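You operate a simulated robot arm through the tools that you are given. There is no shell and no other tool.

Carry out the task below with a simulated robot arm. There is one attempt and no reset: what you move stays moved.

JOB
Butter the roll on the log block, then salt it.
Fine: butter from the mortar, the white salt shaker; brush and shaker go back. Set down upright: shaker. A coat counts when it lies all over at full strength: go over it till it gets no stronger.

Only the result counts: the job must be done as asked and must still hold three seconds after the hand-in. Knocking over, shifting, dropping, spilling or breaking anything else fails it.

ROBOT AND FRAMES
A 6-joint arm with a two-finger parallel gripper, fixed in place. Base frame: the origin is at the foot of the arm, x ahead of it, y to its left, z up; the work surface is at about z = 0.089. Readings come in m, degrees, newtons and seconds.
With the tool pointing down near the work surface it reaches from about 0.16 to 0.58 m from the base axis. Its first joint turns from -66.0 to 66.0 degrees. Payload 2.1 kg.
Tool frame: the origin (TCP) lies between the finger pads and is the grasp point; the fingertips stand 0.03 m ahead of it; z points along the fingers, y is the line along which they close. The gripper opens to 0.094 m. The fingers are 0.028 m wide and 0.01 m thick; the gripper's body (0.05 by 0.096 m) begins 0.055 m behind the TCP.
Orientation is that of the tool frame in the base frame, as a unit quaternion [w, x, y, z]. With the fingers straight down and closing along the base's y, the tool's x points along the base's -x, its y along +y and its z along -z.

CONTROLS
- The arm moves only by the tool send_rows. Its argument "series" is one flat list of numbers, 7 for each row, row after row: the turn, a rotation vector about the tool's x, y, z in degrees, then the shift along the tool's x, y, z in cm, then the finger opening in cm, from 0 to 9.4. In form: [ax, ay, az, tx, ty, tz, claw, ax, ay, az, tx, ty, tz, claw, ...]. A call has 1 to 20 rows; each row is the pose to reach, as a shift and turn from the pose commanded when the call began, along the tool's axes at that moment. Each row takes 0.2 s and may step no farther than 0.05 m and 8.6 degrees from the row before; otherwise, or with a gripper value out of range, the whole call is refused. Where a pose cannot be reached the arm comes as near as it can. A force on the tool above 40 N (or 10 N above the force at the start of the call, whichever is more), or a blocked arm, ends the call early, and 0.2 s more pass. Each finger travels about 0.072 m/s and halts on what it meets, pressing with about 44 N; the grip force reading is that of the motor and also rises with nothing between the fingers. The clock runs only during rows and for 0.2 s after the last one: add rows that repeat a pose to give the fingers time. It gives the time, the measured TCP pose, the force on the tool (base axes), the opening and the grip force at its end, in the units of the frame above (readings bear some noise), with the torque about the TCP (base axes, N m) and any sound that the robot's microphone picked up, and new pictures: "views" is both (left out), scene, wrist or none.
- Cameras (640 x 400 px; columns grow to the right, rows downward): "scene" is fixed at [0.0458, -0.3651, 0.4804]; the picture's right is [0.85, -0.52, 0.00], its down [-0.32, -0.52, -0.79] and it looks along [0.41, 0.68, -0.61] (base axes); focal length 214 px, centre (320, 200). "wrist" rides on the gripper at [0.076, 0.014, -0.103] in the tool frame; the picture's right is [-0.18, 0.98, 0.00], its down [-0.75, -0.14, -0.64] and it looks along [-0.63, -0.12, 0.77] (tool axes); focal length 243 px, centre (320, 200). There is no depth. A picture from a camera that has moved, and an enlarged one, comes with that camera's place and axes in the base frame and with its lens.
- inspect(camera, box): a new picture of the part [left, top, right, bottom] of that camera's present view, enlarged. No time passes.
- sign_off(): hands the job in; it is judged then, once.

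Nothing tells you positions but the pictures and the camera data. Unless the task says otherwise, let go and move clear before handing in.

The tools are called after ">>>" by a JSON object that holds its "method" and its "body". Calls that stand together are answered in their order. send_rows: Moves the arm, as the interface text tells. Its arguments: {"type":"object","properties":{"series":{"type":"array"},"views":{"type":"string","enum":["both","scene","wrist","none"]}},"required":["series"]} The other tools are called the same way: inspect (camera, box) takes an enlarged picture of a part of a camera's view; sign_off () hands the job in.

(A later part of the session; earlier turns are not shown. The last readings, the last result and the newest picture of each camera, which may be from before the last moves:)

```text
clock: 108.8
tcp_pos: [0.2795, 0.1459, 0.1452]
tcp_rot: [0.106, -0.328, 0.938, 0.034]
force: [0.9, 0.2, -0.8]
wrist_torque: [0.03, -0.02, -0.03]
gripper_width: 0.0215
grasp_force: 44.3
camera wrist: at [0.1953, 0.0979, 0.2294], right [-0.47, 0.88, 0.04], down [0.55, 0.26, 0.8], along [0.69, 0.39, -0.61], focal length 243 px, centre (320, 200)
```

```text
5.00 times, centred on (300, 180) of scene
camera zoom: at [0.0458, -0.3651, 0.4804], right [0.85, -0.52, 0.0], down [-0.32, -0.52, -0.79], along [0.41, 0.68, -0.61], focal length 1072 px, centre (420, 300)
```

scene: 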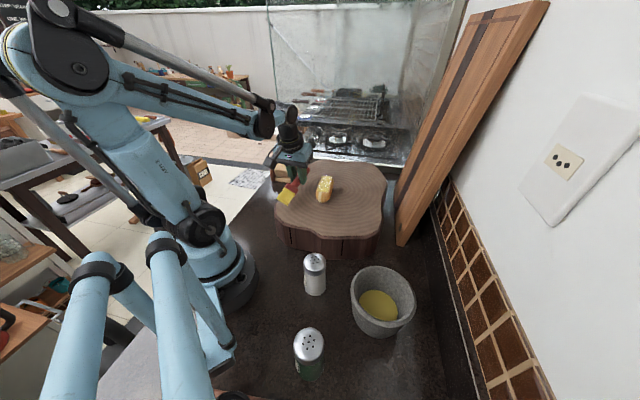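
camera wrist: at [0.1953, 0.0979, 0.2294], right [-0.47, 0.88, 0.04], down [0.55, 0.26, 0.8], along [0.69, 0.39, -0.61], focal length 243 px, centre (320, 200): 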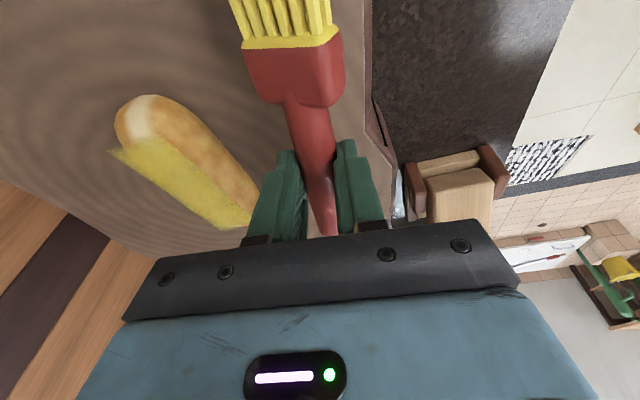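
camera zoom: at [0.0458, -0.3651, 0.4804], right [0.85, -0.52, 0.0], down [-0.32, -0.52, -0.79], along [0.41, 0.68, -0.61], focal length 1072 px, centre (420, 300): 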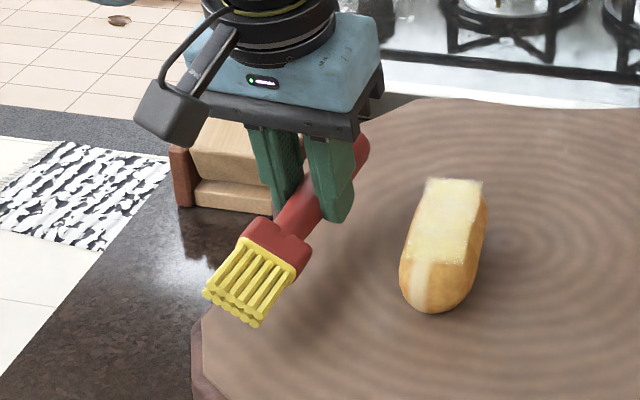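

>>> {"method": "send_rows", "body": {"series": [0, 0, 0, 0.11, 0, 0.49, 0.5, 0, 0, 0, 0.2, 0, 0.88, 0.5, 0, 0, 0, 0.2, 0, 0.88, 0.5], "views": "none"}}

>>> {"method": "inspect", "body": {"camera": "scene", "box": [260, 140, 340, 220]}}

```text
clock: 109.6
tcp_pos: [0.2795, 0.1456, 0.1369]
tcp_rot: [0.106, -0.327, 0.938, 0.035]
force: [0.5, -0.2, -0.7]
wrist_torque: [0.01, -0.04, 0.01]
gripper_width: 0.0219
grasp_force: 44.1
```

```text
5.00 times, centred on (300, 180) of scene
camera zoom: at [0.0458, -0.3651, 0.4804], right [0.85, -0.52, 0.0], down [-0.32, -0.52, -0.79], along [0.41, 0.68, -0.61], focal length 1072 px, centre (420, 300)
```

zoom: 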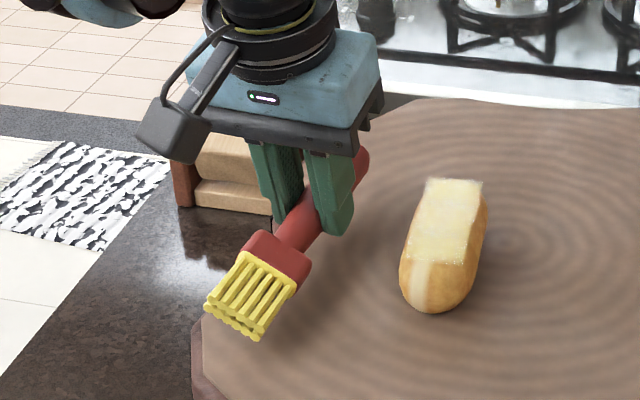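

>>> {"method": "send_rows", "body": {"series": [0, 0, 0, 0.09, 0, 0.39, 0.5, 0, 0, 0, 0.09, 0, 0.39, 0.5], "views": "none"}}

```text
clock: 110.2
tcp_pos: [0.2786, 0.1472, 0.1321]
tcp_rot: [0.107, -0.327, 0.938, 0.034]
force: [0.7, 0.4, -0.1]
wrist_torque: [0.06, 0.01, -0.01]
gripper_width: 0.0215
grasp_force: 43.7
```

>>> {"method": "send_rows", "body": {"series": [0, 0, 0, 0.07, 0, 0.29, 0.5, 0, 0, 0, 0.07, 0, 0.29, 0.5], "views": "none"}}

>>> {"method": "inspect", "body": {"camera": "scene", "box": [260, 140, 340, 220]}}

```text
clock: 110.8
tcp_pos: [0.2801, 0.1473, 0.1288]
tcp_rot: [0.107, -0.327, 0.938, 0.034]
force: [-1.4, 0.3, 6.9]
wrist_torque: [-0.41, 0.38, -0.05]
gripper_width: 0.0217
grasp_force: 43.3
```

```text
5.00 times, centred on (300, 180) of scene
camera zoom: at [0.0457, -0.3651, 0.4804], right [0.85, -0.52, 0.0], down [-0.32, -0.52, -0.79], along [0.41, 0.68, -0.61], focal length 1072 px, centre (420, 300)
```

zoom: 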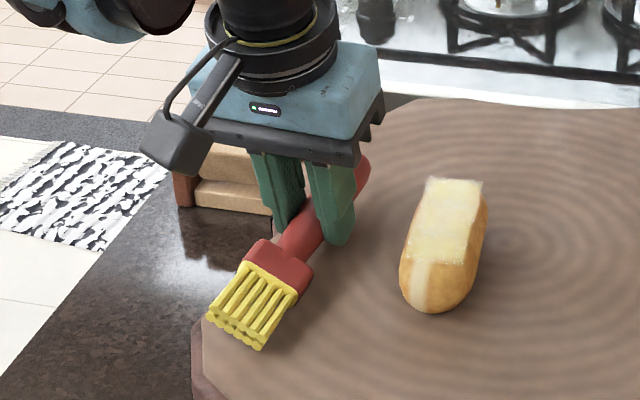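

The bristles touch the log, right where the brush lay originally. I open the fingers to let it settle.

>>> {"method": "send_rows", "body": {"series": [0, 0, 0, 0, 0, 0, 2.6, 0, 0, 0, 0, 0, 0, 3.4, 0, 0, 0, 0, 0, 0, 5.6, 0, 0, 0, 0, 0, 0, 5.6], "views": "both"}}

>>> {"method": "inspect", "body": {"camera": "scene", "box": [260, 140, 340, 220]}}

```text
clock: 111.8
tcp_pos: [0.2803, 0.1471, 0.1287]
tcp_rot: [0.107, -0.327, 0.938, 0.035]
force: [0.0, 0.4, -0.5]
wrist_torque: [-0.01, -0.01, 0.03]
gripper_width: 0.0559
grasp_force: 0.2
camera wrist: at [0.195, 0.0974, 0.2135], right [-0.47, 0.88, 0.04], down [0.55, 0.26, 0.8], along [0.69, 0.39, -0.61], focal length 243 px, centre (320, 200)
```

scene: 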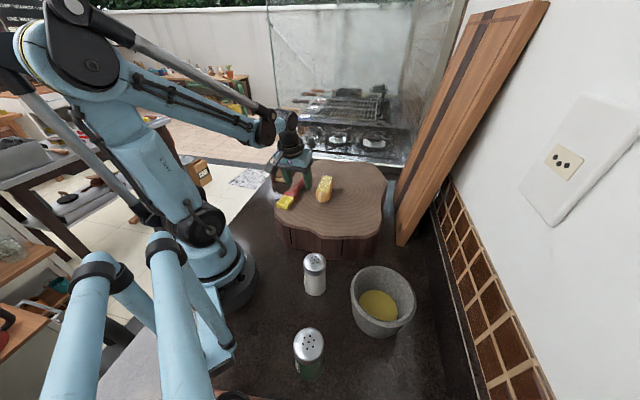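
wrist: 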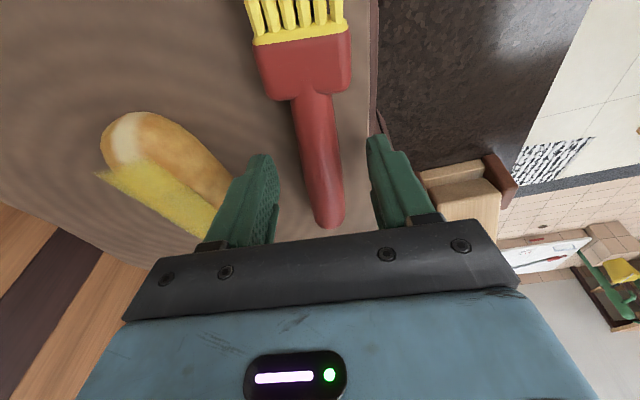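

```text
5.00 times, centred on (300, 180) of scene
camera zoom: at [0.0458, -0.3651, 0.4804], right [0.85, -0.52, 0.0], down [-0.32, -0.52, -0.79], along [0.41, 0.68, -0.61], focal length 1072 px, centre (420, 300)
```

zoom: 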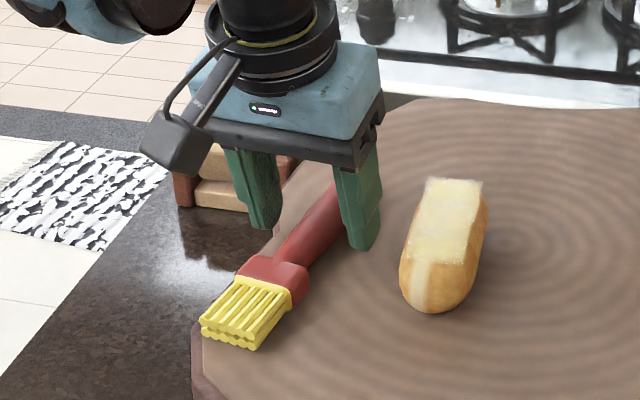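

The brush now lies flat at practically its original place. I raise the empty hand and look straight down at the roll to judge the butter coat.

>>> {"method": "send_rows", "body": {"series": [0, 0, 0, -0.67, 0, -2.92, 5.6, 0, 0, 0, -1.35, 0, -5.84, 5.6, 0, 7, 0, -1.9, 0, -8.2, 3.0, 0, 14, 0, -2.36, 0, -10.2, 1.0, 0, 21, 0, -2.36, 0, -10.2, 1.0, 0, 28, 0, -2.36, 0, -10.2, 1.0, 0, 33, 0, -2.36, 0, -10.2, 1.0, 0, 33, 0, -2.36, 0, -10.2, 1.0], "views": "both"}}

>>> {"method": "inspect", "body": {"camera": "wrist", "box": [150, 60, 290, 220]}}

>>> {"method": "inspect", "body": {"camera": "scene", "box": [310, 165, 340, 210]}}

```text
clock: 113.6
tcp_pos: [0.2792, 0.1471, 0.2339]
tcp_rot: [-0.165, -0.323, 0.93, -0.06]
force: [-0.1, -0.7, 0.1]
wrist_torque: [-0.03, 0.01, 0.03]
gripper_width: 0.0099
grasp_force: 0.0
camera wrist: at [0.2427, 0.1368, 0.3581], right [-0.47, 0.88, -0.07], down [0.81, 0.47, 0.34], along [0.33, 0.11, -0.94], focal length 243 px, centre (320, 200)
```

scene: 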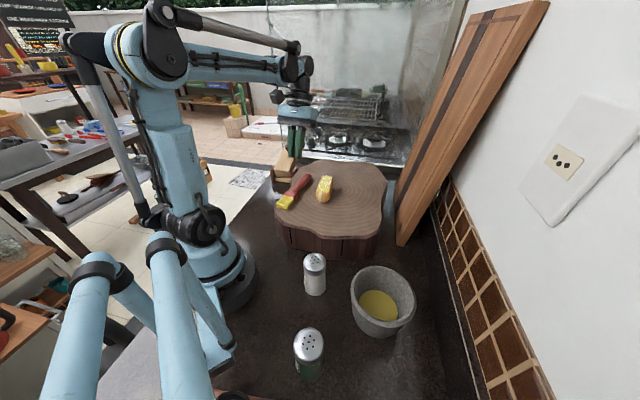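
wrist: 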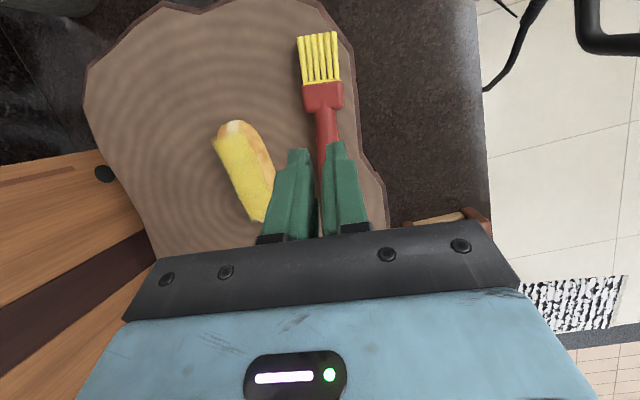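

```text
2.50 times, centred on (220, 140) of wrist
camera zoom: at [0.2427, 0.1368, 0.3581], right [-0.47, 0.88, -0.07], down [0.81, 0.47, 0.34], along [0.33, 0.11, -0.94], focal length 606 px, centre (570, 350)
```

zoom: 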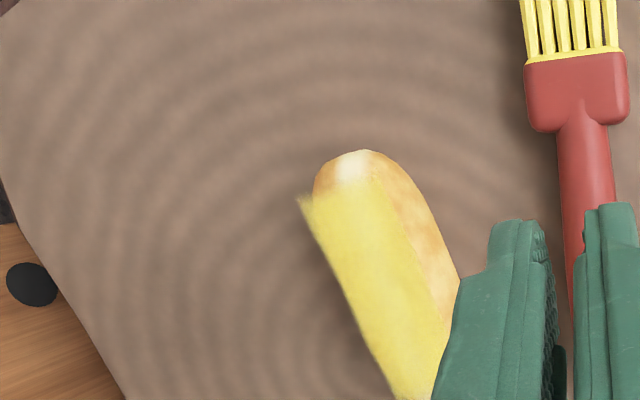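

```text
8.89 times, centred on (325, 188) of scene
camera zoom: at [0.0458, -0.3651, 0.4804], right [0.85, -0.52, 0.0], down [-0.32, -0.52, -0.79], along [0.41, 0.68, -0.61], focal length 1906 px, centre (276, 311)
```

zoom: 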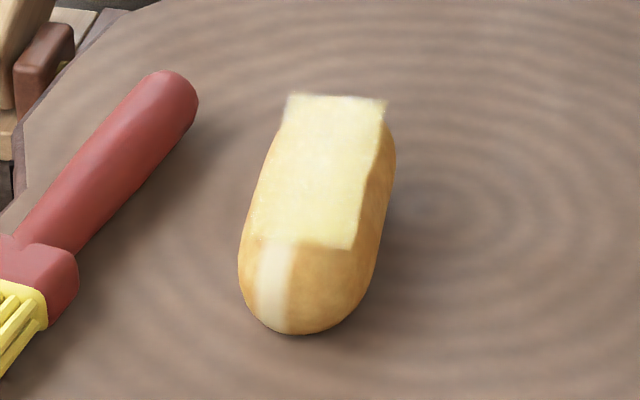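

The patch is complete but its +side edge looks a little paler. I move over to see the roll unobstructed from right above.

>>> {"method": "send_rows", "body": {"series": [0, -3, 0, -2.4, -2.3, 0, 1.0, 0, -6, 0, -4.8, -4.6, 0, 1.0, 0, -10, 0, -7.17, -6.86, -0.06, 1.0, 0, -10, 0, -7.17, -6.86, -0.06, 1.0], "views": "wrist"}}

>>> {"method": "inspect", "body": {"camera": "wrist", "box": [220, 0, 380, 160]}}

```text
clock: 114.6
tcp_pos: [0.3765, 0.1358, 0.2106]
tcp_rot: [-0.082, -0.328, 0.941, -0.031]
force: [-1.3, 0.7, 0.7]
wrist_torque: [-0.01, 0.01, -0.01]
gripper_width: 0.01
grasp_force: 0.1
camera wrist: at [0.3219, 0.1117, 0.3262], right [-0.47, 0.88, -0.04], down [0.76, 0.42, 0.5], along [0.46, 0.21, -0.86], focal length 243 px, centre (320, 200)
```

wrist: 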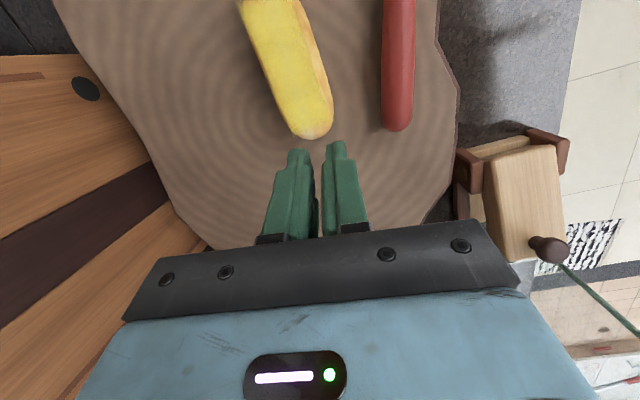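

```text
2.50 times, centred on (300, 80) of wrist
camera zoom: at [0.3219, 0.1117, 0.3262], right [-0.47, 0.88, -0.04], down [0.76, 0.42, 0.5], along [0.46, 0.21, -0.86], focal length 606 px, centre (370, 500)
```

zoom: 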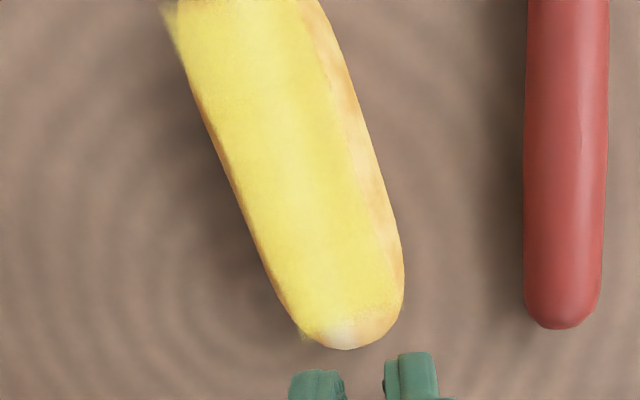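

The butter sheet looks opaque and even, with only slight speckle at the +side edge and far corner. While the hand is empty, I'll first push the roll gently back to where it was, cradling its far end between two slightly opened fingers. I move behind its far end.

>>> {"method": "send_rows", "body": {"series": [0, -5, 0, -1.42, -0.46, -0.25, 3.0, 0, -10, 0, -2.83, -0.93, -0.5, 3.0, 0, -10, 0, -2.83, -0.93, -0.5, 3.0], "views": "none"}}

>>> {"method": "send_rows", "body": {"series": [0, 0, -6.4, 0, 0, 2.0, 3.0, 0, 0, -6.4, 0, 0, 4.5, 3.0, 0, 0, -6.4, 0, 0, 6.5, 3.0, 0, 0, -6.4, 0, 0, 8.0, 3.0, 0, 0, -6.4, 0, 0, 8.0, 3.0], "views": "both"}}

>>> {"method": "inspect", "body": {"camera": "scene", "box": [290, 130, 370, 220]}}

```text
clock: 115.4
tcp_pos: [0.4034, 0.1473, 0.2104]
tcp_rot: [0.0, -0.329, 0.944, -0.003]
force: [0.4, -0.1, 0.0]
wrist_torque: [-0.01, 0.02, 0.01]
gripper_width: 0.03
grasp_force: 0.1
```

```text
clock: 116.6
tcp_pos: [0.4034, 0.1469, 0.1297]
tcp_rot: [0.0, -0.381, 0.924, -0.003]
force: [-0.1, 0.7, 0.1]
wrist_torque: [0.02, 0.04, 0.03]
gripper_width: 0.0299
grasp_force: 0.0
camera wrist: at [0.3402, 0.1031, 0.2341], right [-0.56, 0.83, -0.01], down [0.63, 0.43, 0.64], along [0.53, 0.36, -0.77], focal length 243 px, centre (320, 200)
```

scene: 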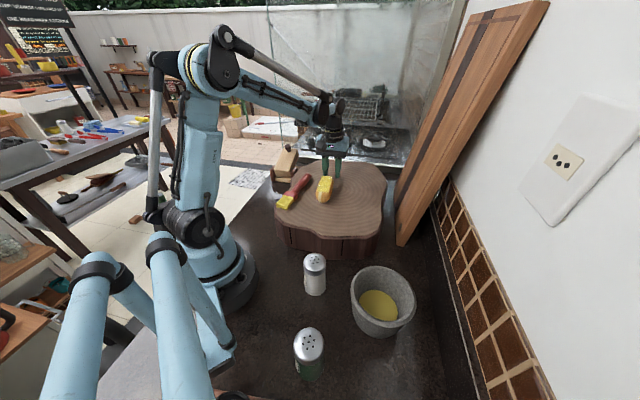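
wrist: 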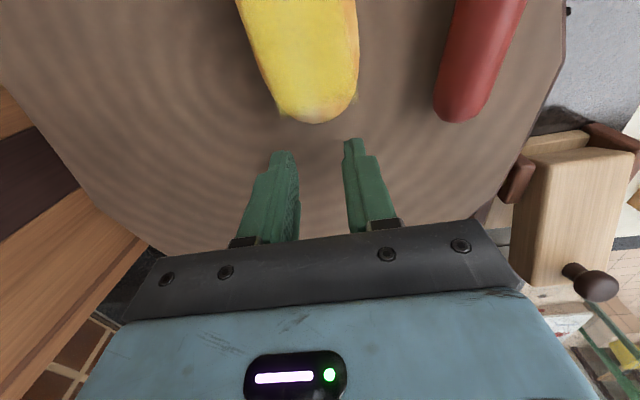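

```text
4.44 times, centred on (330, 175) of scene
camera zoom: at [0.0458, -0.3651, 0.4804], right [0.85, -0.52, 0.0], down [-0.32, -0.52, -0.79], along [0.41, 0.68, -0.61], focal length 953 px, centre (276, 311)
```

zoom: 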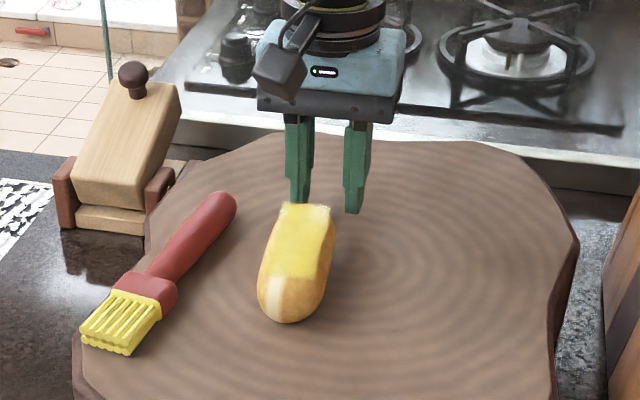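

Aligned behind the roll's end. I lower the fingertips to mid-roll height and push it slowly along its axis, first 5 cm of travel.

>>> {"method": "send_rows", "body": {"series": [0, 0, 0, 0, -0.3, 0.5, 3.0, 0, 0, 0, 0.8, -0.3, 0.5, 3.0, 0, 0, 0, 1.5, -0.3, 0.5, 3.0, 0, 0, 0, 2.1, -0.3, 0.5, 3.0, 0, 0, 0, 2.7, -0.3, 0.5, 3.0, 0, 0, 0, 3.3, -0.3, 0.5, 3.0, 0, 0, 0, 3.9, -0.3, 0.5, 3.0, 0, 0, 0, 4.5, -0.3, 0.5, 3.0, 0, 0, 0, 5.0, -0.3, 0.5, 3.0], "views": "wrist"}}

>>> {"method": "inspect", "body": {"camera": "scene", "box": [290, 130, 370, 220]}}

```text
clock: 118.6
tcp_pos: [0.3698, 0.1091, 0.1249]
tcp_rot: [0.001, -0.381, 0.924, -0.002]
force: [0.0, -0.3, -0.5]
wrist_torque: [-0.03, -0.03, 0.01]
gripper_width: 0.0302
grasp_force: 0.1
camera wrist: at [0.3058, 0.0651, 0.2299], right [-0.56, 0.83, -0.01], down [0.63, 0.43, 0.64], along [0.53, 0.36, -0.77], focal length 243 px, centre (320, 200)
```

wrist: 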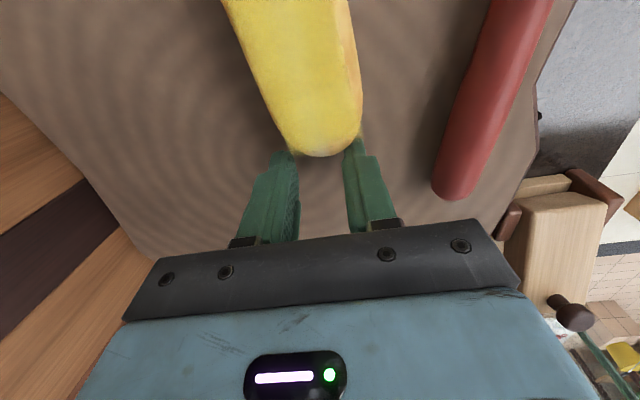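

```text
4.44 times, centred on (330, 175) of scene
camera zoom: at [0.0458, -0.3651, 0.4804], right [0.85, -0.52, 0.0], down [-0.32, -0.52, -0.79], along [0.41, 0.68, -0.61], focal length 953 px, centre (276, 311)
```

zoom: 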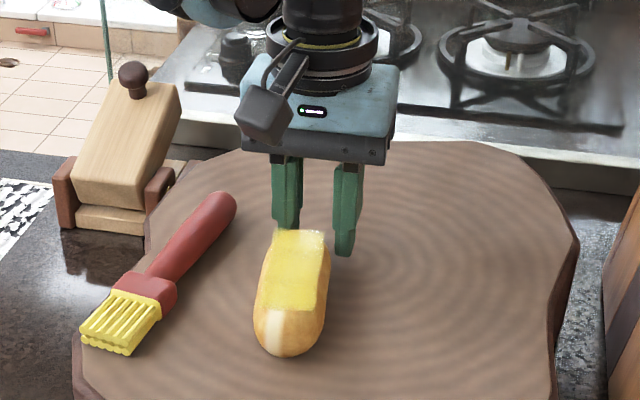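

The roll moves smoothly. It should go about 3 cm more and turn slightly clockwise to match its original pose, so I push on while yawing the hand a little.

>>> {"method": "send_rows", "body": {"series": [0, 0, 2, 0.6, 0.06, 0, 3.0, 0, 0, 4, 1.2, 0.12, 0, 3.0, 0, 0, 6, 1.8, 0.19, 0, 3.0, 0, 0, 8, 2.3, 0.25, 0, 3.0, 0, 0, 9, 2.7, 0.28, 0, 3.0], "views": "wrist"}}

>>> {"method": "inspect", "body": {"camera": "scene", "box": [290, 130, 370, 220]}}

```text
clock: 119.8
tcp_pos: [0.3493, 0.0904, 0.1254]
tcp_rot: [0.0, -0.307, 0.952, -0.003]
force: [0.0, 0.3, -0.9]
wrist_torque: [-0.01, 0.01, 0.02]
gripper_width: 0.0297
grasp_force: 0.6
camera wrist: at [0.2785, 0.0583, 0.2298], right [-0.42, 0.91, -0.01], down [0.69, 0.33, 0.64], along [0.58, 0.27, -0.77], focal length 243 px, centre (320, 200)
```

wrist: 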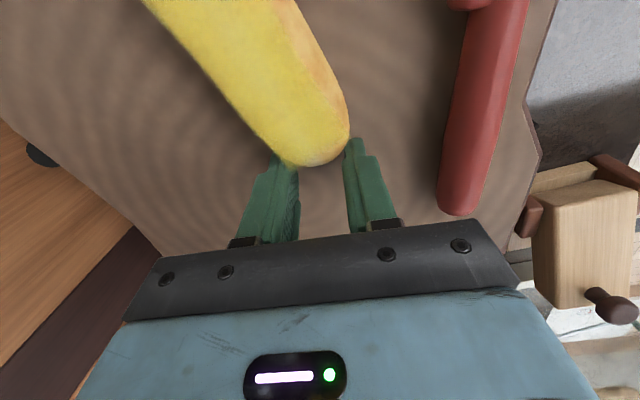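

```text
4.44 times, centred on (330, 175) of scene
camera zoom: at [0.0458, -0.3651, 0.4804], right [0.85, -0.52, 0.0], down [-0.32, -0.52, -0.79], along [0.41, 0.68, -0.61], focal length 953 px, centre (276, 311)
```

zoom: 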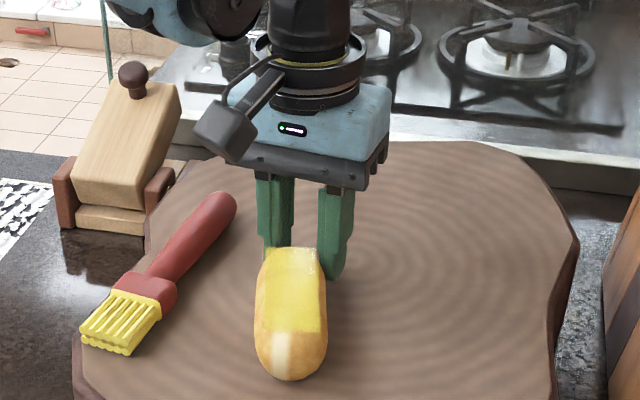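

The roll turned the other way: it is now about 1 cm off and 11° too far counter-clockwise. I'll correct it with a gentle sideways push near its near end: retreat, rise, close the fingers and go around to its other side.

>>> {"method": "send_rows", "body": {"series": [0, 0, 0, -1.5, 0, 0, 3.0, 0, 0, 0, -1.5, 0, -3.0, 3.0, 0, 0, 0, -1.5, 0, -6.5, 1.0, 0, 0, 0, 1.0, -3.0, -6.5, 0.0, 0, 0, 0, 4.5, -5.5, -6.5, 0.0, 0, 0, 0, 8.0, -8.0, -6.5, 0.0, 0, 0, 0, 8.7, -8.1, -6.5, 0.0, 0, 0, 0, 8.7, -8.1, -3.0, 0.0, 0, 0, 0, 8.7, -8.1, -3.0, 0.0], "views": "wrist"}}

>>> {"method": "inspect", "body": {"camera": "scene", "box": [280, 130, 370, 230]}}

```text
clock: 121.8
tcp_pos: [0.325, -0.0245, 0.1603]
tcp_rot: [0.0, -0.308, 0.952, -0.003]
force: [0.2, 0.5, -0.4]
wrist_torque: [0.02, 0.0, 0.04]
gripper_width: 0.0001
grasp_force: 32.6
camera wrist: at [0.2549, -0.0576, 0.2635], right [-0.43, 0.9, -0.01], down [0.69, 0.33, 0.64], along [0.58, 0.27, -0.77], focal length 243 px, centre (320, 200)
```

wrist: 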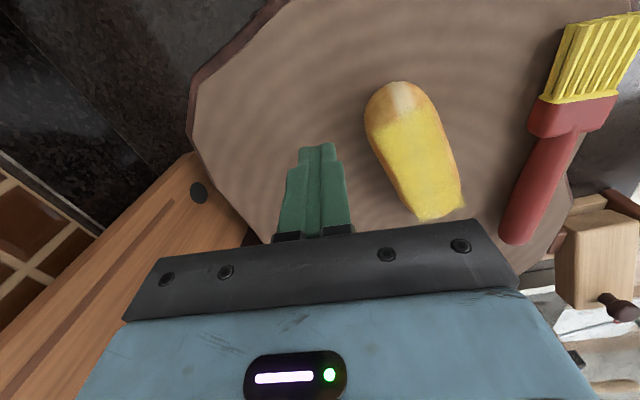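

```text
4.00 times, centred on (325, 180) of scene
camera zoom: at [0.0458, -0.3651, 0.4804], right [0.85, -0.52, 0.0], down [-0.32, -0.52, -0.79], along [0.41, 0.68, -0.61], focal length 858 px, centre (300, 280)
```

zoom: 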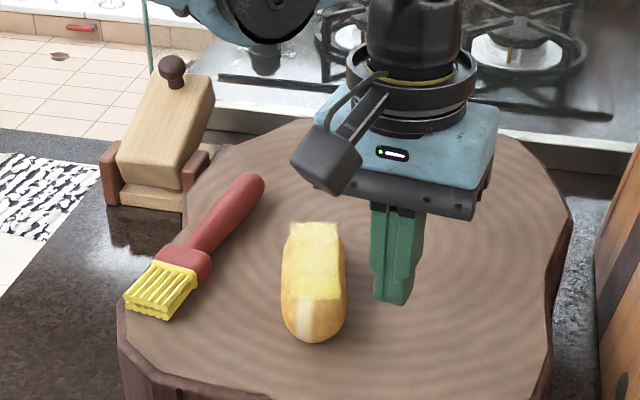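

This view shows roll and brush very well. The roll is at about (0.306, 0.047) and 53°. I lower the closed fingers beside its near end and nudge it sideways about 1 cm.

>>> {"method": "send_rows", "body": {"series": [0, 0, 0, 0, 0, 2.0, 0, 0, 0, 0, 0, 0, 3.6, 0, 0, 0, 0, 0.2, 1.4, 3.6, 0, 0, 0, 0, 0.3, 2.2, 3.6, 0, 0, 0, 0, 0.4, 2.8, 3.6, 0, 0, 0, 0, 0.45, 3.3, 3.6, 0, 0, 0, 0, 0.5, 3.6, 3.6, 0], "views": "wrist"}}

>>> {"method": "inspect", "body": {"camera": "scene", "box": [280, 130, 370, 230]}}

```text
clock: 123.4
tcp_pos: [0.3011, 0.0006, 0.121]
tcp_rot: [0.0, -0.308, 0.951, -0.002]
force: [0.0, 0.1, 0.3]
wrist_torque: [-0.01, -0.01, -0.02]
gripper_width: 0.0
grasp_force: 32.9
camera wrist: at [0.2301, -0.0317, 0.2247], right [-0.43, 0.9, -0.01], down [0.69, 0.33, 0.64], along [0.58, 0.27, -0.77], focal length 243 px, centre (320, 200)
```

wrist: 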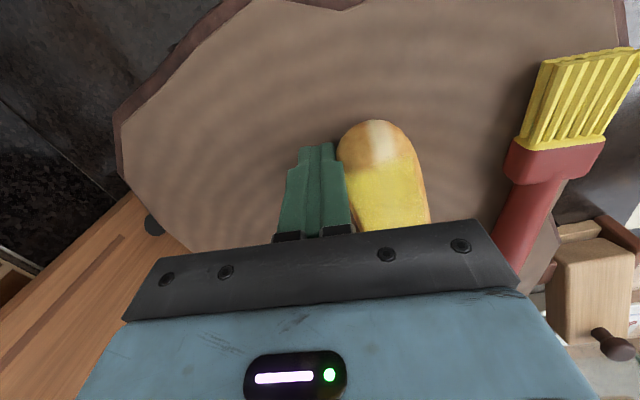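

```text
4.00 times, centred on (325, 180) of scene
camera zoom: at [0.0458, -0.3651, 0.4804], right [0.85, -0.52, 0.0], down [-0.32, -0.52, -0.79], along [0.41, 0.68, -0.61], focal length 858 px, centre (300, 280)
```

zoom: 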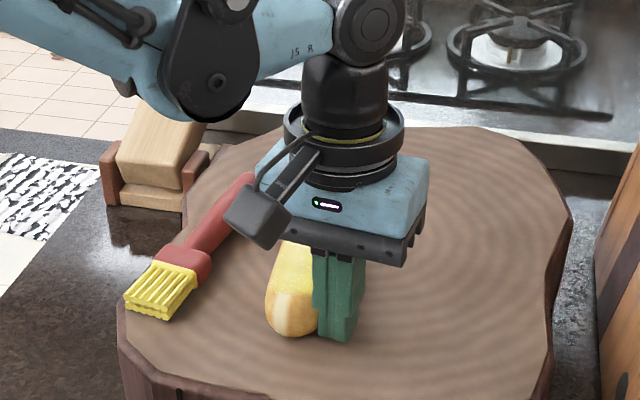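

The near end is back near its original spot. I retreat sideways and rise to view.

>>> {"method": "send_rows", "body": {"series": [0, 0, 0, -0.2, -1.5, 0, 0, 0, 0, 0, -0.4, -3.0, 0, 0, 0, 0, 0, -0.4, -3.6, -3.6, 0, 0, 0, 0, -0.4, -3.6, -6.6, 0, 0, 0, 0, -0.4, -3.6, -6.6, 0], "views": "wrist"}}

>>> {"method": "inspect", "body": {"camera": "scene", "box": [280, 130, 370, 230]}}

>>> {"method": "inspect", "body": {"camera": "wrist", "box": [340, 40, 500, 220]}}

```text
clock: 124.6
tcp_pos: [0.3249, -0.0253, 0.1864]
tcp_rot: [0.0, -0.308, 0.952, -0.003]
force: [0.2, 0.7, -0.5]
wrist_torque: [-0.01, -0.01, 0.0]
gripper_width: 0.0005
grasp_force: 33.1
camera wrist: at [0.2545, -0.0571, 0.2901], right [-0.43, 0.9, -0.01], down [0.69, 0.33, 0.64], along [0.58, 0.27, -0.77], focal length 243 px, centre (320, 200)
```

wrist: 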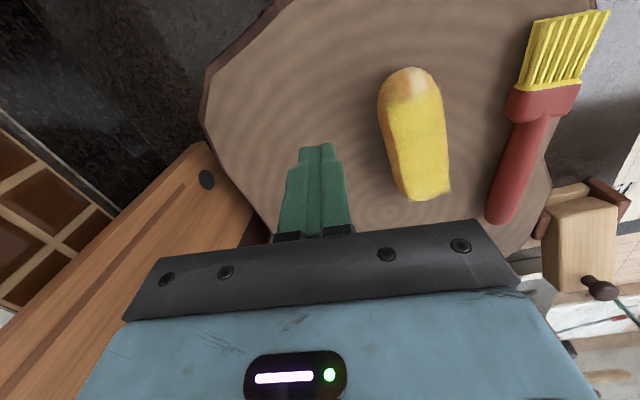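

```text
4.00 times, centred on (325, 180) of scene
camera zoom: at [0.0458, -0.3651, 0.4804], right [0.85, -0.52, 0.0], down [-0.32, -0.52, -0.79], along [0.41, 0.68, -0.61], focal length 858 px, centre (300, 280)
```

zoom: 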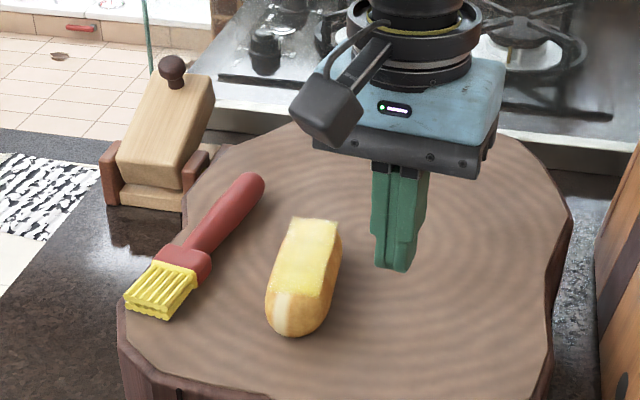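

```text
2.22 times, centred on (420, 130) of wrist
camera zoom: at [0.2545, -0.0571, 0.2901], right [-0.43, 0.9, -0.01], down [0.69, 0.33, 0.64], along [0.58, 0.27, -0.77], focal length 539 px, centre (98, 356)
```

zoom: 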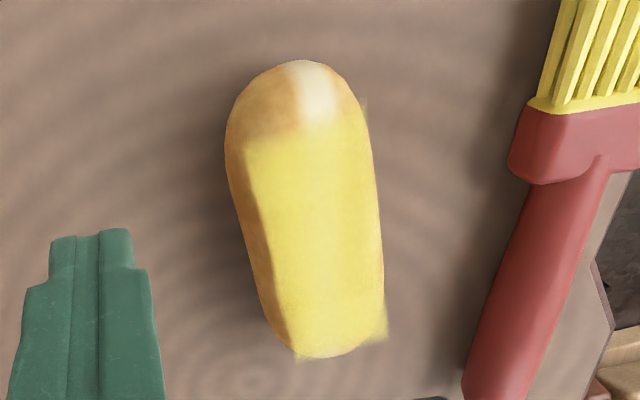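

The roll is back within about a centimetre of its start, with the right orientation. The coat is even except for slight fading at the near edge and near +side corner. I'll regrip the brush, closer to the ferrule and deeper, for a few more strokes; first I hover over it.

>>> {"method": "send_rows", "body": {"series": [0, 0, 0, 0, 0, -2.4, 2.0, 0, 0, -0.5, -1.02, 4.09, -2.4, 4.0, 0, 0, -1.0, -2.03, 8.18, -2.4, 6.0, 0, 0, -1.6, -3.05, 12.28, -2.4, 6.4, 0, 0, -2.1, -4.06, 16.37, -2.4, 6.4, 0, 0, -2.1, -4.06, 16.37, -2.4, 6.4], "views": "wrist"}}

>>> {"method": "inspect", "body": {"camera": "wrist", "box": [220, 0, 420, 200]}}

```text
clock: 126.0
tcp_pos: [0.2629, 0.1338, 0.2087]
tcp_rot: [0.0, -0.325, 0.946, -0.002]
force: [0.6, 0.8, 0.2]
wrist_torque: [0.01, -0.03, 0.01]
gripper_width: 0.0639
grasp_force: 0.1
camera wrist: at [0.1948, 0.099, 0.3132], right [-0.46, 0.89, -0.01], down [0.68, 0.35, 0.64], along [0.57, 0.29, -0.77], focal length 243 px, centre (320, 200)
```

wrist: 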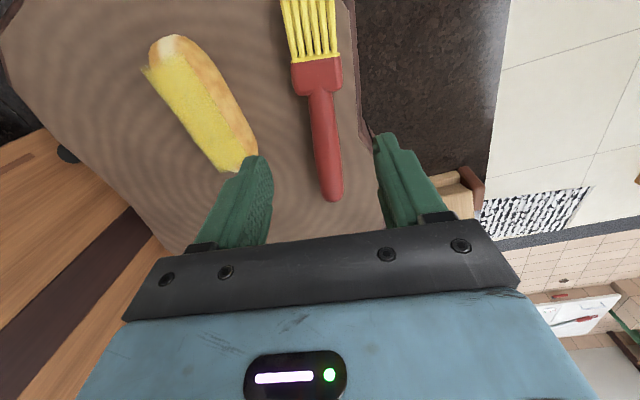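

```text
2.00 times, centred on (320, 100) of wrist
camera zoom: at [0.1948, 0.099, 0.3132], right [-0.46, 0.89, -0.01], down [0.68, 0.35, 0.64], along [0.57, 0.29, -0.77], focal length 485 px, centre (320, 400)
```

zoom: 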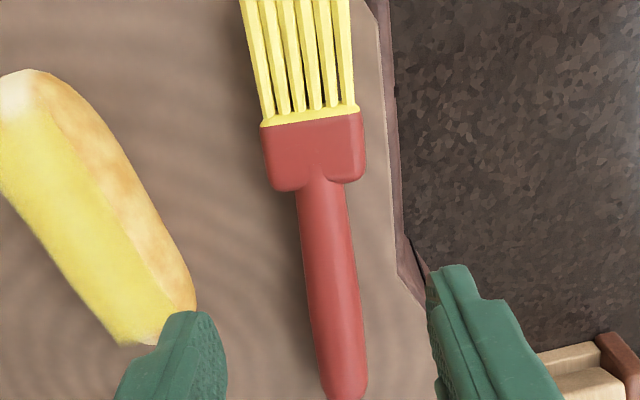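

The handle line now runs at about 35°, shifted 1 cm toward its end. I align and descend for a deep grip just behind the ferrule.

>>> {"method": "send_rows", "body": {"series": [0, 0, 1.3, -0.2, 0.05, 3.0, 5.6, 0, 0, 2.6, -0.4, 0.05, 6.0, 5.4, 0, 0, 2.6, -0.4, 0.05, 7.8, 5.4, 0, 0, 2.6, -0.4, 0.05, 8.85, 5.4, 0, 0, 2.6, -0.4, 0.05, 8.85, 5.4], "views": "wrist"}}

>>> {"method": "inspect", "body": {"camera": "scene", "box": [260, 145, 340, 220]}}

```text
clock: 127.2
tcp_pos: [0.2649, 0.1346, 0.1205]
tcp_rot: [-0.001, -0.303, 0.953, -0.004]
force: [1.0, 1.1, 0.4]
wrist_torque: [-0.01, -0.02, -0.04]
gripper_width: 0.0541
grasp_force: 0.1
camera wrist: at [0.1947, 0.1024, 0.2249], right [-0.42, 0.91, -0.01], down [0.7, 0.32, 0.64], along [0.59, 0.26, -0.77], focal length 243 px, centre (320, 200)
```

wrist: 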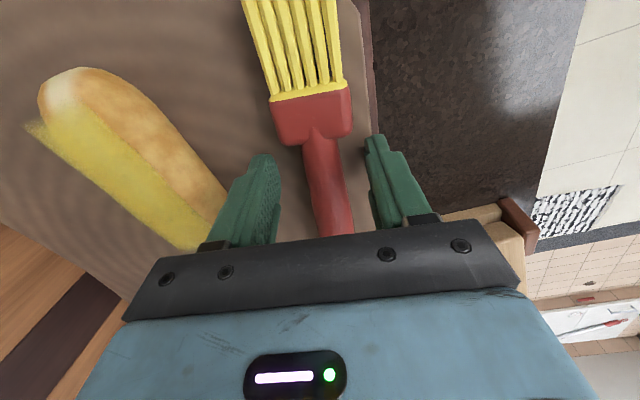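

```text
5.33 times, centred on (300, 182) of scene
camera zoom: at [0.0458, -0.3651, 0.4804], right [0.85, -0.52, 0.0], down [-0.32, -0.52, -0.79], along [0.41, 0.68, -0.61], focal length 1144 px, centre (427, 293)
```

zoom: 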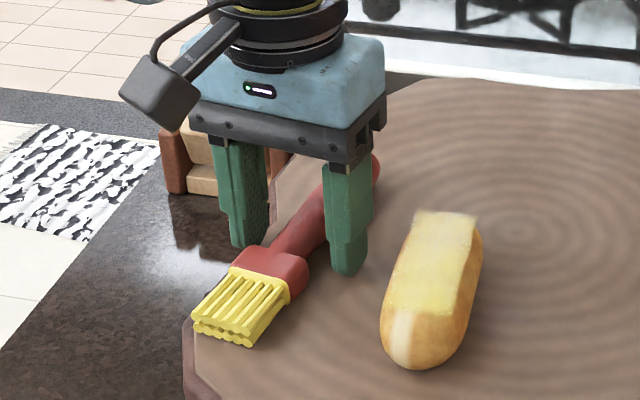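

The handle sits between the fingers just behind the ferrule. I close, then lift 3 cm.

>>> {"method": "send_rows", "body": {"series": [0, 0, 0, 0, 0, 0, 3, 0, 0, 0, 0, 0, 0, 0.5, 0, 0, 0, 0, 0, 0, 0.5, 0, 0, 0, 0, 0, 0, 0.5, 0, 0, 0, 0, 0, -1.5, 0.5, 0, 0, 0, 0, 0, -3, 0.5, 0, 0, 0, 0, 0, -3, 0.5], "views": "both"}}

```text
clock: 128.8
tcp_pos: [0.2658, 0.1347, 0.1506]
tcp_rot: [0.0, -0.303, 0.953, -0.003]
force: [1.3, -0.5, -1.1]
wrist_torque: [-0.03, -0.01, -0.01]
gripper_width: 0.0216
grasp_force: 44.1
camera wrist: at [0.1944, 0.1025, 0.2552], right [-0.42, 0.91, -0.01], down [0.7, 0.32, 0.64], along [0.58, 0.26, -0.77], focal length 243 px, centre (320, 200)
```

scene: 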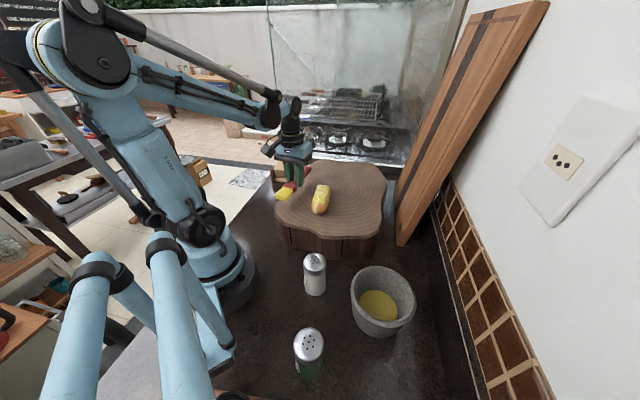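
wrist: 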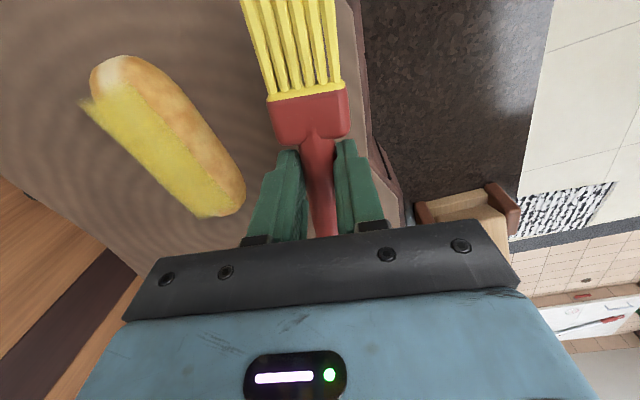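

The grip is solid now. I lift and move the tilted brush to above the near end of the roll, turned to the roll's axis.

>>> {"method": "send_rows", "body": {"series": [0, 0, 0, 0, 0, -4.5, 0.5, 0, 0, 0, 0, 0, -9, 0.5, 0, -7.5, 0, 0.56, -1.49, -9, 0.5, 0, -15, 0, 1.13, -2.97, -9, 0.5, 0, -22.5, 0, 1.69, -4.46, -9, 0.5, 0, -30, 0, 2.25, -5.94, -9, 0.5, 0, -37.5, 0, 2.82, -7.43, -9, 0.5, 0, -45, 0, 3.38, -8.91, -9, 0.5, 0, -45, 0, 3.38, -8.91, -9, 0.5], "views": "none"}}

>>> {"method": "send_rows", "body": {"series": [-3.79, 0, -3.79, 0.7, 0, 0.7, 0.5, -7.57, 0, -7.57, 1.41, 0, 1.41, 0.5, -7.57, 0, -7.57, 1.41, 0, 1.41, 0.5], "views": "scene"}}

>>> {"method": "inspect", "body": {"camera": "scene", "box": [290, 150, 350, 225]}}

```text
clock: 130.8
tcp_pos: [0.2913, 0.0415, 0.2409]
tcp_rot: [0.366, -0.28, 0.88, 0.113]
force: [-0.8, 0.1, 0.2]
wrist_torque: [-0.02, 0.01, 0.04]
gripper_width: 0.0219
grasp_force: 43.6
```

```text
clock: 131.6
tcp_pos: [0.2891, 0.0413, 0.2198]
tcp_rot: [0.353, -0.362, 0.85, 0.148]
force: [0.1, -0.4, -1.0]
wrist_torque: [0.02, 0.02, 0.02]
gripper_width: 0.0221
grasp_force: 44.2
```

scene: 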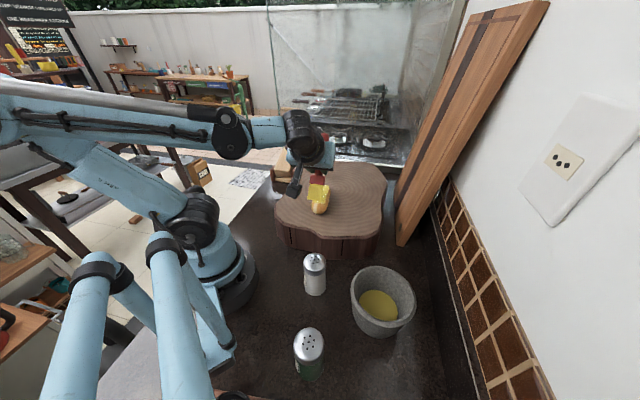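

```text
5.33 times, centred on (320, 188) of scene
camera zoom: at [0.0458, -0.3651, 0.4804], right [0.85, -0.52, 0.0], down [-0.32, -0.52, -0.79], along [0.41, 0.68, -0.61], focal length 1144 px, centre (320, 267)
```

zoom: 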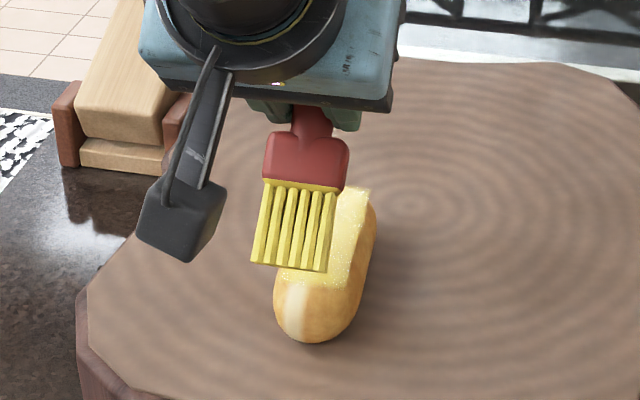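

I lower to touch height and pull half a stroke to the centre, checking the force.

>>> {"method": "send_rows", "body": {"series": [0, 0, 0, 0.46, 0, 0.46, 0.5, 0, 0, 0, 0.92, 0, 0.92, 0.5, 0, 0, 0, 0.35, 0, 1.49, 0.5, 0, 0, 0, -0.21, 0, 2.05, 0.5, 0, 0, 0, -0.78, 0, 2.62, 0.5, 0, 0, 0, -1.34, 0, 3.18, 0.5, 0, 0, 0, -1.91, 0, 3.75, 0.5], "views": "none"}}

>>> {"method": "inspect", "body": {"camera": "scene", "box": [290, 150, 350, 225]}}

```text
clock: 133.2
tcp_pos: [0.3169, 0.0703, 0.2084]
tcp_rot: [0.352, -0.362, 0.851, 0.146]
force: [-0.2, -0.1, -1.1]
wrist_torque: [-0.02, 0.03, -0.01]
gripper_width: 0.0218
grasp_force: 43.6
```

```text
5.33 times, centred on (320, 188) of scene
camera zoom: at [0.0458, -0.3651, 0.4804], right [0.85, -0.52, 0.0], down [-0.32, -0.52, -0.79], along [0.41, 0.68, -0.61], focal length 1144 px, centre (320, 267)
```

zoom: 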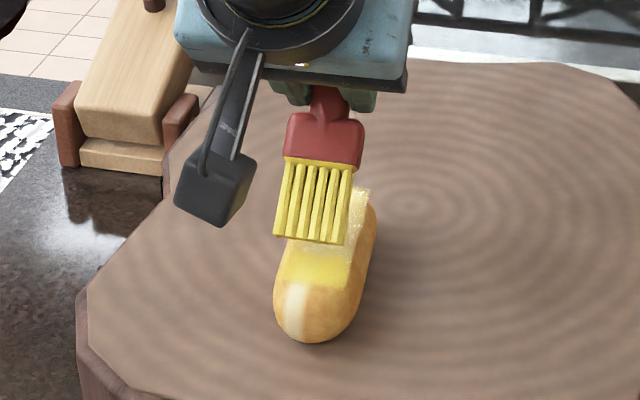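

>>> {"method": "send_rows", "body": {"series": [0, 0, 0, 0.14, 0, 0.14, 0.5, 0, 0, 0, 0.14, 0, 0.14, 0.5], "views": "none"}}

```text
clock: 133.8
tcp_pos: [0.3173, 0.0705, 0.2065]
tcp_rot: [0.352, -0.362, 0.85, 0.147]
force: [0.3, -0.1, -0.4]
wrist_torque: [0.01, 0.01, -0.02]
gripper_width: 0.0217
grasp_force: 44.3
```

>>> {"method": "send_rows", "body": {"series": [0, 0, 0, 0.14, 0, 0.14, 0.5, 0, 0, 0, 0.14, 0, 0.14, 0.5], "views": "none"}}

```text
clock: 134.4
tcp_pos: [0.3172, 0.0707, 0.2048]
tcp_rot: [0.353, -0.362, 0.85, 0.147]
force: [0.7, 0.4, 6.7]
wrist_torque: [-0.25, 0.11, 0.0]
gripper_width: 0.0218
grasp_force: 44.5
```

Contact, 7 N. I now do a full pull stroke on this +side lane at half a millimetre less pressure, from before the near edge to past the far edge.

>>> {"method": "send_rows", "body": {"series": [0, 0, 0, -1.06, 0, -1.06, 0.5, 0, 0, 0, 1.84, 0, -3.96, 0.5, 0, 0, 0, 2.86, 0, -2.94, 0.5, 0, 0, 0, 2.3, 0, -2.37, 0.5, 0, 0, 0, 1.73, 0, -1.8, 0.5, 0, 0, 0, 1.17, 0, -1.24, 0.5, 0, 0, 0, 0.6, 0, -0.67, 0.5, 0, 0, 0, 0.04, 0, -0.11, 0.5, 0, 0, 0, -0.53, 0, 0.46, 0.5, 0, 0, 0, -1.1, 0, 1.03, 0.5, 0, 0, 0, -1.66, 0, 1.59, 0.5, 0, 0, 0, -2.23, 0, 2.16, 0.5, 0, 0, 0, -2.79, 0, 2.72, 0.5, 0, 0, 0, -3.32, 0, 3.32, 0.5, 0, 0, 0, -3.82, 0, 3.96, 0.5, 0, 0, 0, -5.8, 0, 2.26, 0.5], "views": "none"}}

>>> {"method": "inspect", "body": {"camera": "scene", "box": [290, 150, 350, 225]}}

```text
clock: 137.8
tcp_pos: [0.3563, 0.1114, 0.2284]
tcp_rot: [0.352, -0.362, 0.851, 0.146]
force: [0.0, 0.3, -0.5]
wrist_torque: [0.0, 0.01, 0.01]
gripper_width: 0.0217
grasp_force: 43.8
```

```text
5.33 times, centred on (320, 188) of scene
camera zoom: at [0.0458, -0.3651, 0.4804], right [0.85, -0.52, 0.0], down [-0.32, -0.52, -0.79], along [0.41, 0.68, -0.61], focal length 1144 px, centre (320, 267)
```

zoom: 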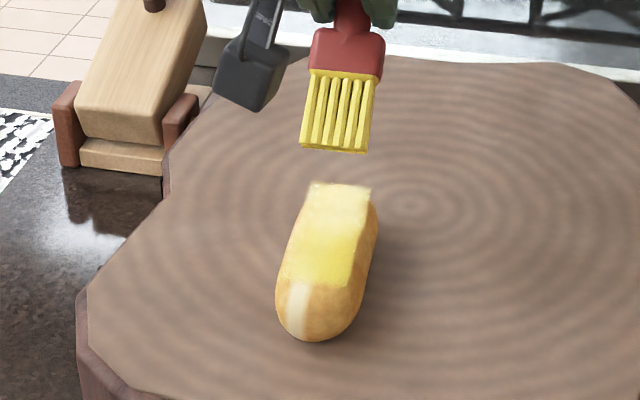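

The roll stayed put. One more full stroke on the centre lane.

>>> {"method": "send_rows", "body": {"series": [0, 0, 0, 3.46, -0.3, -3.46, 0.5, 0, 0, 0, 6.86, -0.6, -6.86, 0.5, 0, 0, 0, 7.92, -0.6, -5.8, 0.5, 0, 0, 0, 8.58, -0.6, -5.14, 0.5, 0, 0, 0, 8.01, -0.6, -4.57, 0.5, 0, 0, 0, 7.45, -0.6, -4.01, 0.5, 0, 0, 0, 6.88, -0.6, -3.44, 0.5, 0, 0, 0, 6.32, -0.6, -2.88, 0.5, 0, 0, 0, 5.75, -0.6, -2.31, 0.5, 0, 0, 0, 5.18, -0.6, -1.74, 0.5, 0, 0, 0, 4.62, -0.6, -1.18, 0.5, 0, 0, 0, 4.05, -0.6, -0.61, 0.5, 0, 0, 0, 3.49, -0.6, -0.05, 0.5, 0, 0, 0, 2.92, -0.6, 0.52, 0.5, 0, 0, 0, 2.4, -0.6, 1.13, 0.5, 0, 0, 0, 1.91, -0.6, 1.77, 0.5, 0, 0, 0, 0, -0.6, 0, 0.5], "views": "none"}}

>>> {"method": "inspect", "body": {"camera": "scene", "box": [290, 150, 350, 225]}}

```text
clock: 141.4
tcp_pos: [0.3607, 0.1082, 0.2294]
tcp_rot: [0.352, -0.362, 0.851, 0.147]
force: [0.7, 0.2, -0.1]
wrist_torque: [-0.02, 0.0, -0.04]
gripper_width: 0.0218
grasp_force: 43.5
```

```text
5.33 times, centred on (320, 188) of scene
camera zoom: at [0.0458, -0.3651, 0.4804], right [0.85, -0.52, 0.0], down [-0.32, -0.52, -0.79], along [0.41, 0.68, -0.61], focal length 1144 px, centre (320, 267)
```

zoom: 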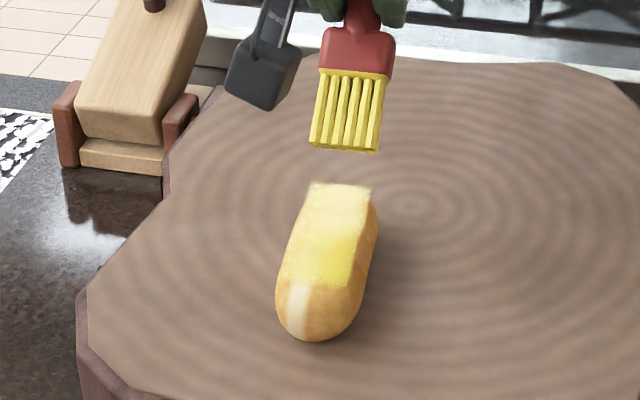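

I take another top view from the roll's other side to compare the coat.

>>> {"method": "send_rows", "body": {"series": [0, 0, 0, -1.41, 0, -1.41, 0.5, 0, 7.5, 0, 0.0, -1.12, -2.82, 0.5, 0, 15, 0, 1.42, -2.24, -4.24, 0.5, 0, 22.5, 0, 2.83, -3.37, -5.65, 0.5, 0, 30, 0, 4.24, -4.49, -7.06, 0.5, 0, 37.5, 0, 5.66, -5.61, -8.48, 0.5, 0, 45, 0, 7.07, -6.73, -9.89, 0.5, 0, 45, 0, 7.07, -6.73, -9.89, 0.5], "views": "wrist"}}

>>> {"method": "inspect", "body": {"camera": "wrist", "box": [330, 0, 510, 180]}}

```text
clock: 143.2
tcp_pos: [0.3259, -0.0261, 0.2488]
tcp_rot: [-0.001, -0.392, 0.92, -0.003]
force: [0.0, -0.2, 0.1]
wrist_torque: [-0.03, 0.03, 0.01]
gripper_width: 0.0218
grasp_force: 43.9
camera wrist: at [0.2627, -0.0709, 0.3539], right [-0.58, 0.82, -0.01], down [0.62, 0.45, 0.64], along [0.52, 0.37, -0.77], focal length 243 px, centre (320, 200)
```

wrist: 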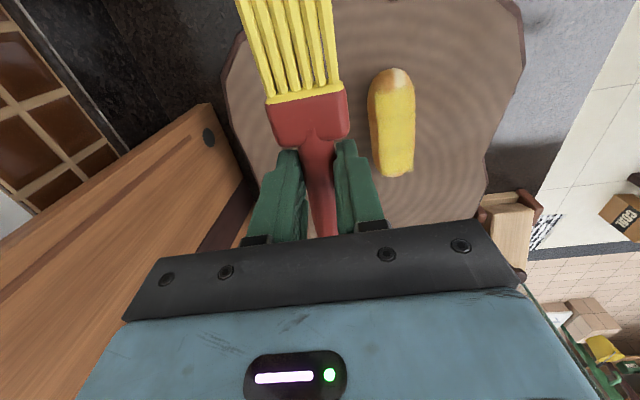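

```text
2.22 times, centred on (420, 90) of wrist
camera zoom: at [0.2627, -0.0709, 0.3539], right [-0.58, 0.82, -0.01], down [0.62, 0.45, 0.64], along [0.52, 0.37, -0.77], focal length 539 px, centre (98, 444)
```

zoom: 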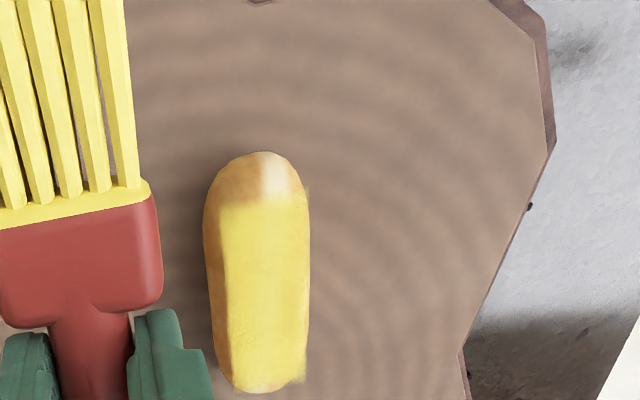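

>>> {"method": "inspect", "body": {"camera": "wrist", "box": [360, 60, 430, 185]}}

>>> {"method": "inspect", "body": {"camera": "scene", "box": [308, 178, 336, 215]}}

```text
3.20 times, centred on (395, 122) of wrist
camera zoom: at [0.2627, -0.0709, 0.3539], right [-0.58, 0.82, -0.01], down [0.62, 0.45, 0.64], along [0.52, 0.37, -0.77], focal length 776 px, centre (80, 448)
```

zoom: 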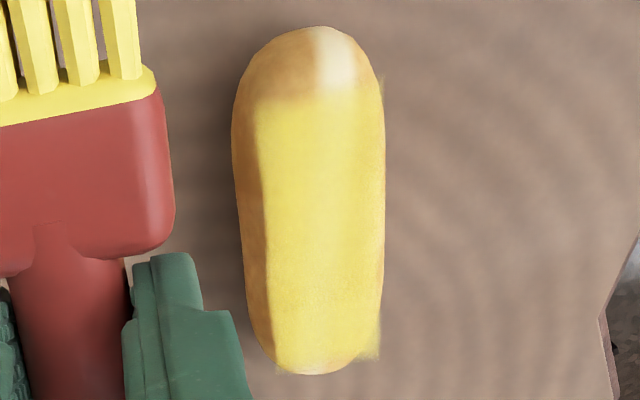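

```text
10.81 times, centred on (322, 196) of scene
camera zoom: at [0.0458, -0.3651, 0.4804], right [0.85, -0.52, 0.0], down [-0.32, -0.52, -0.79], along [0.41, 0.68, -0.61], focal length 2319 px, centre (298, 238)
```

zoom: 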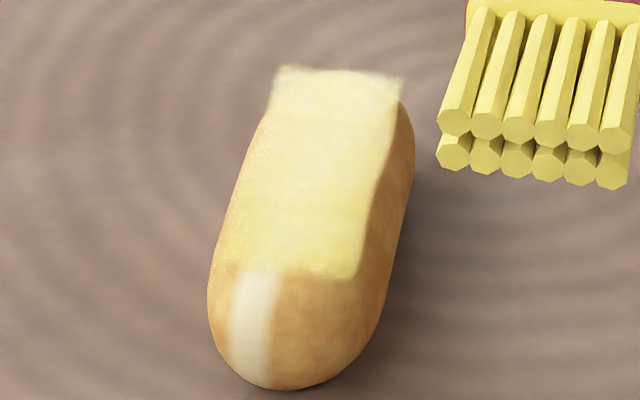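

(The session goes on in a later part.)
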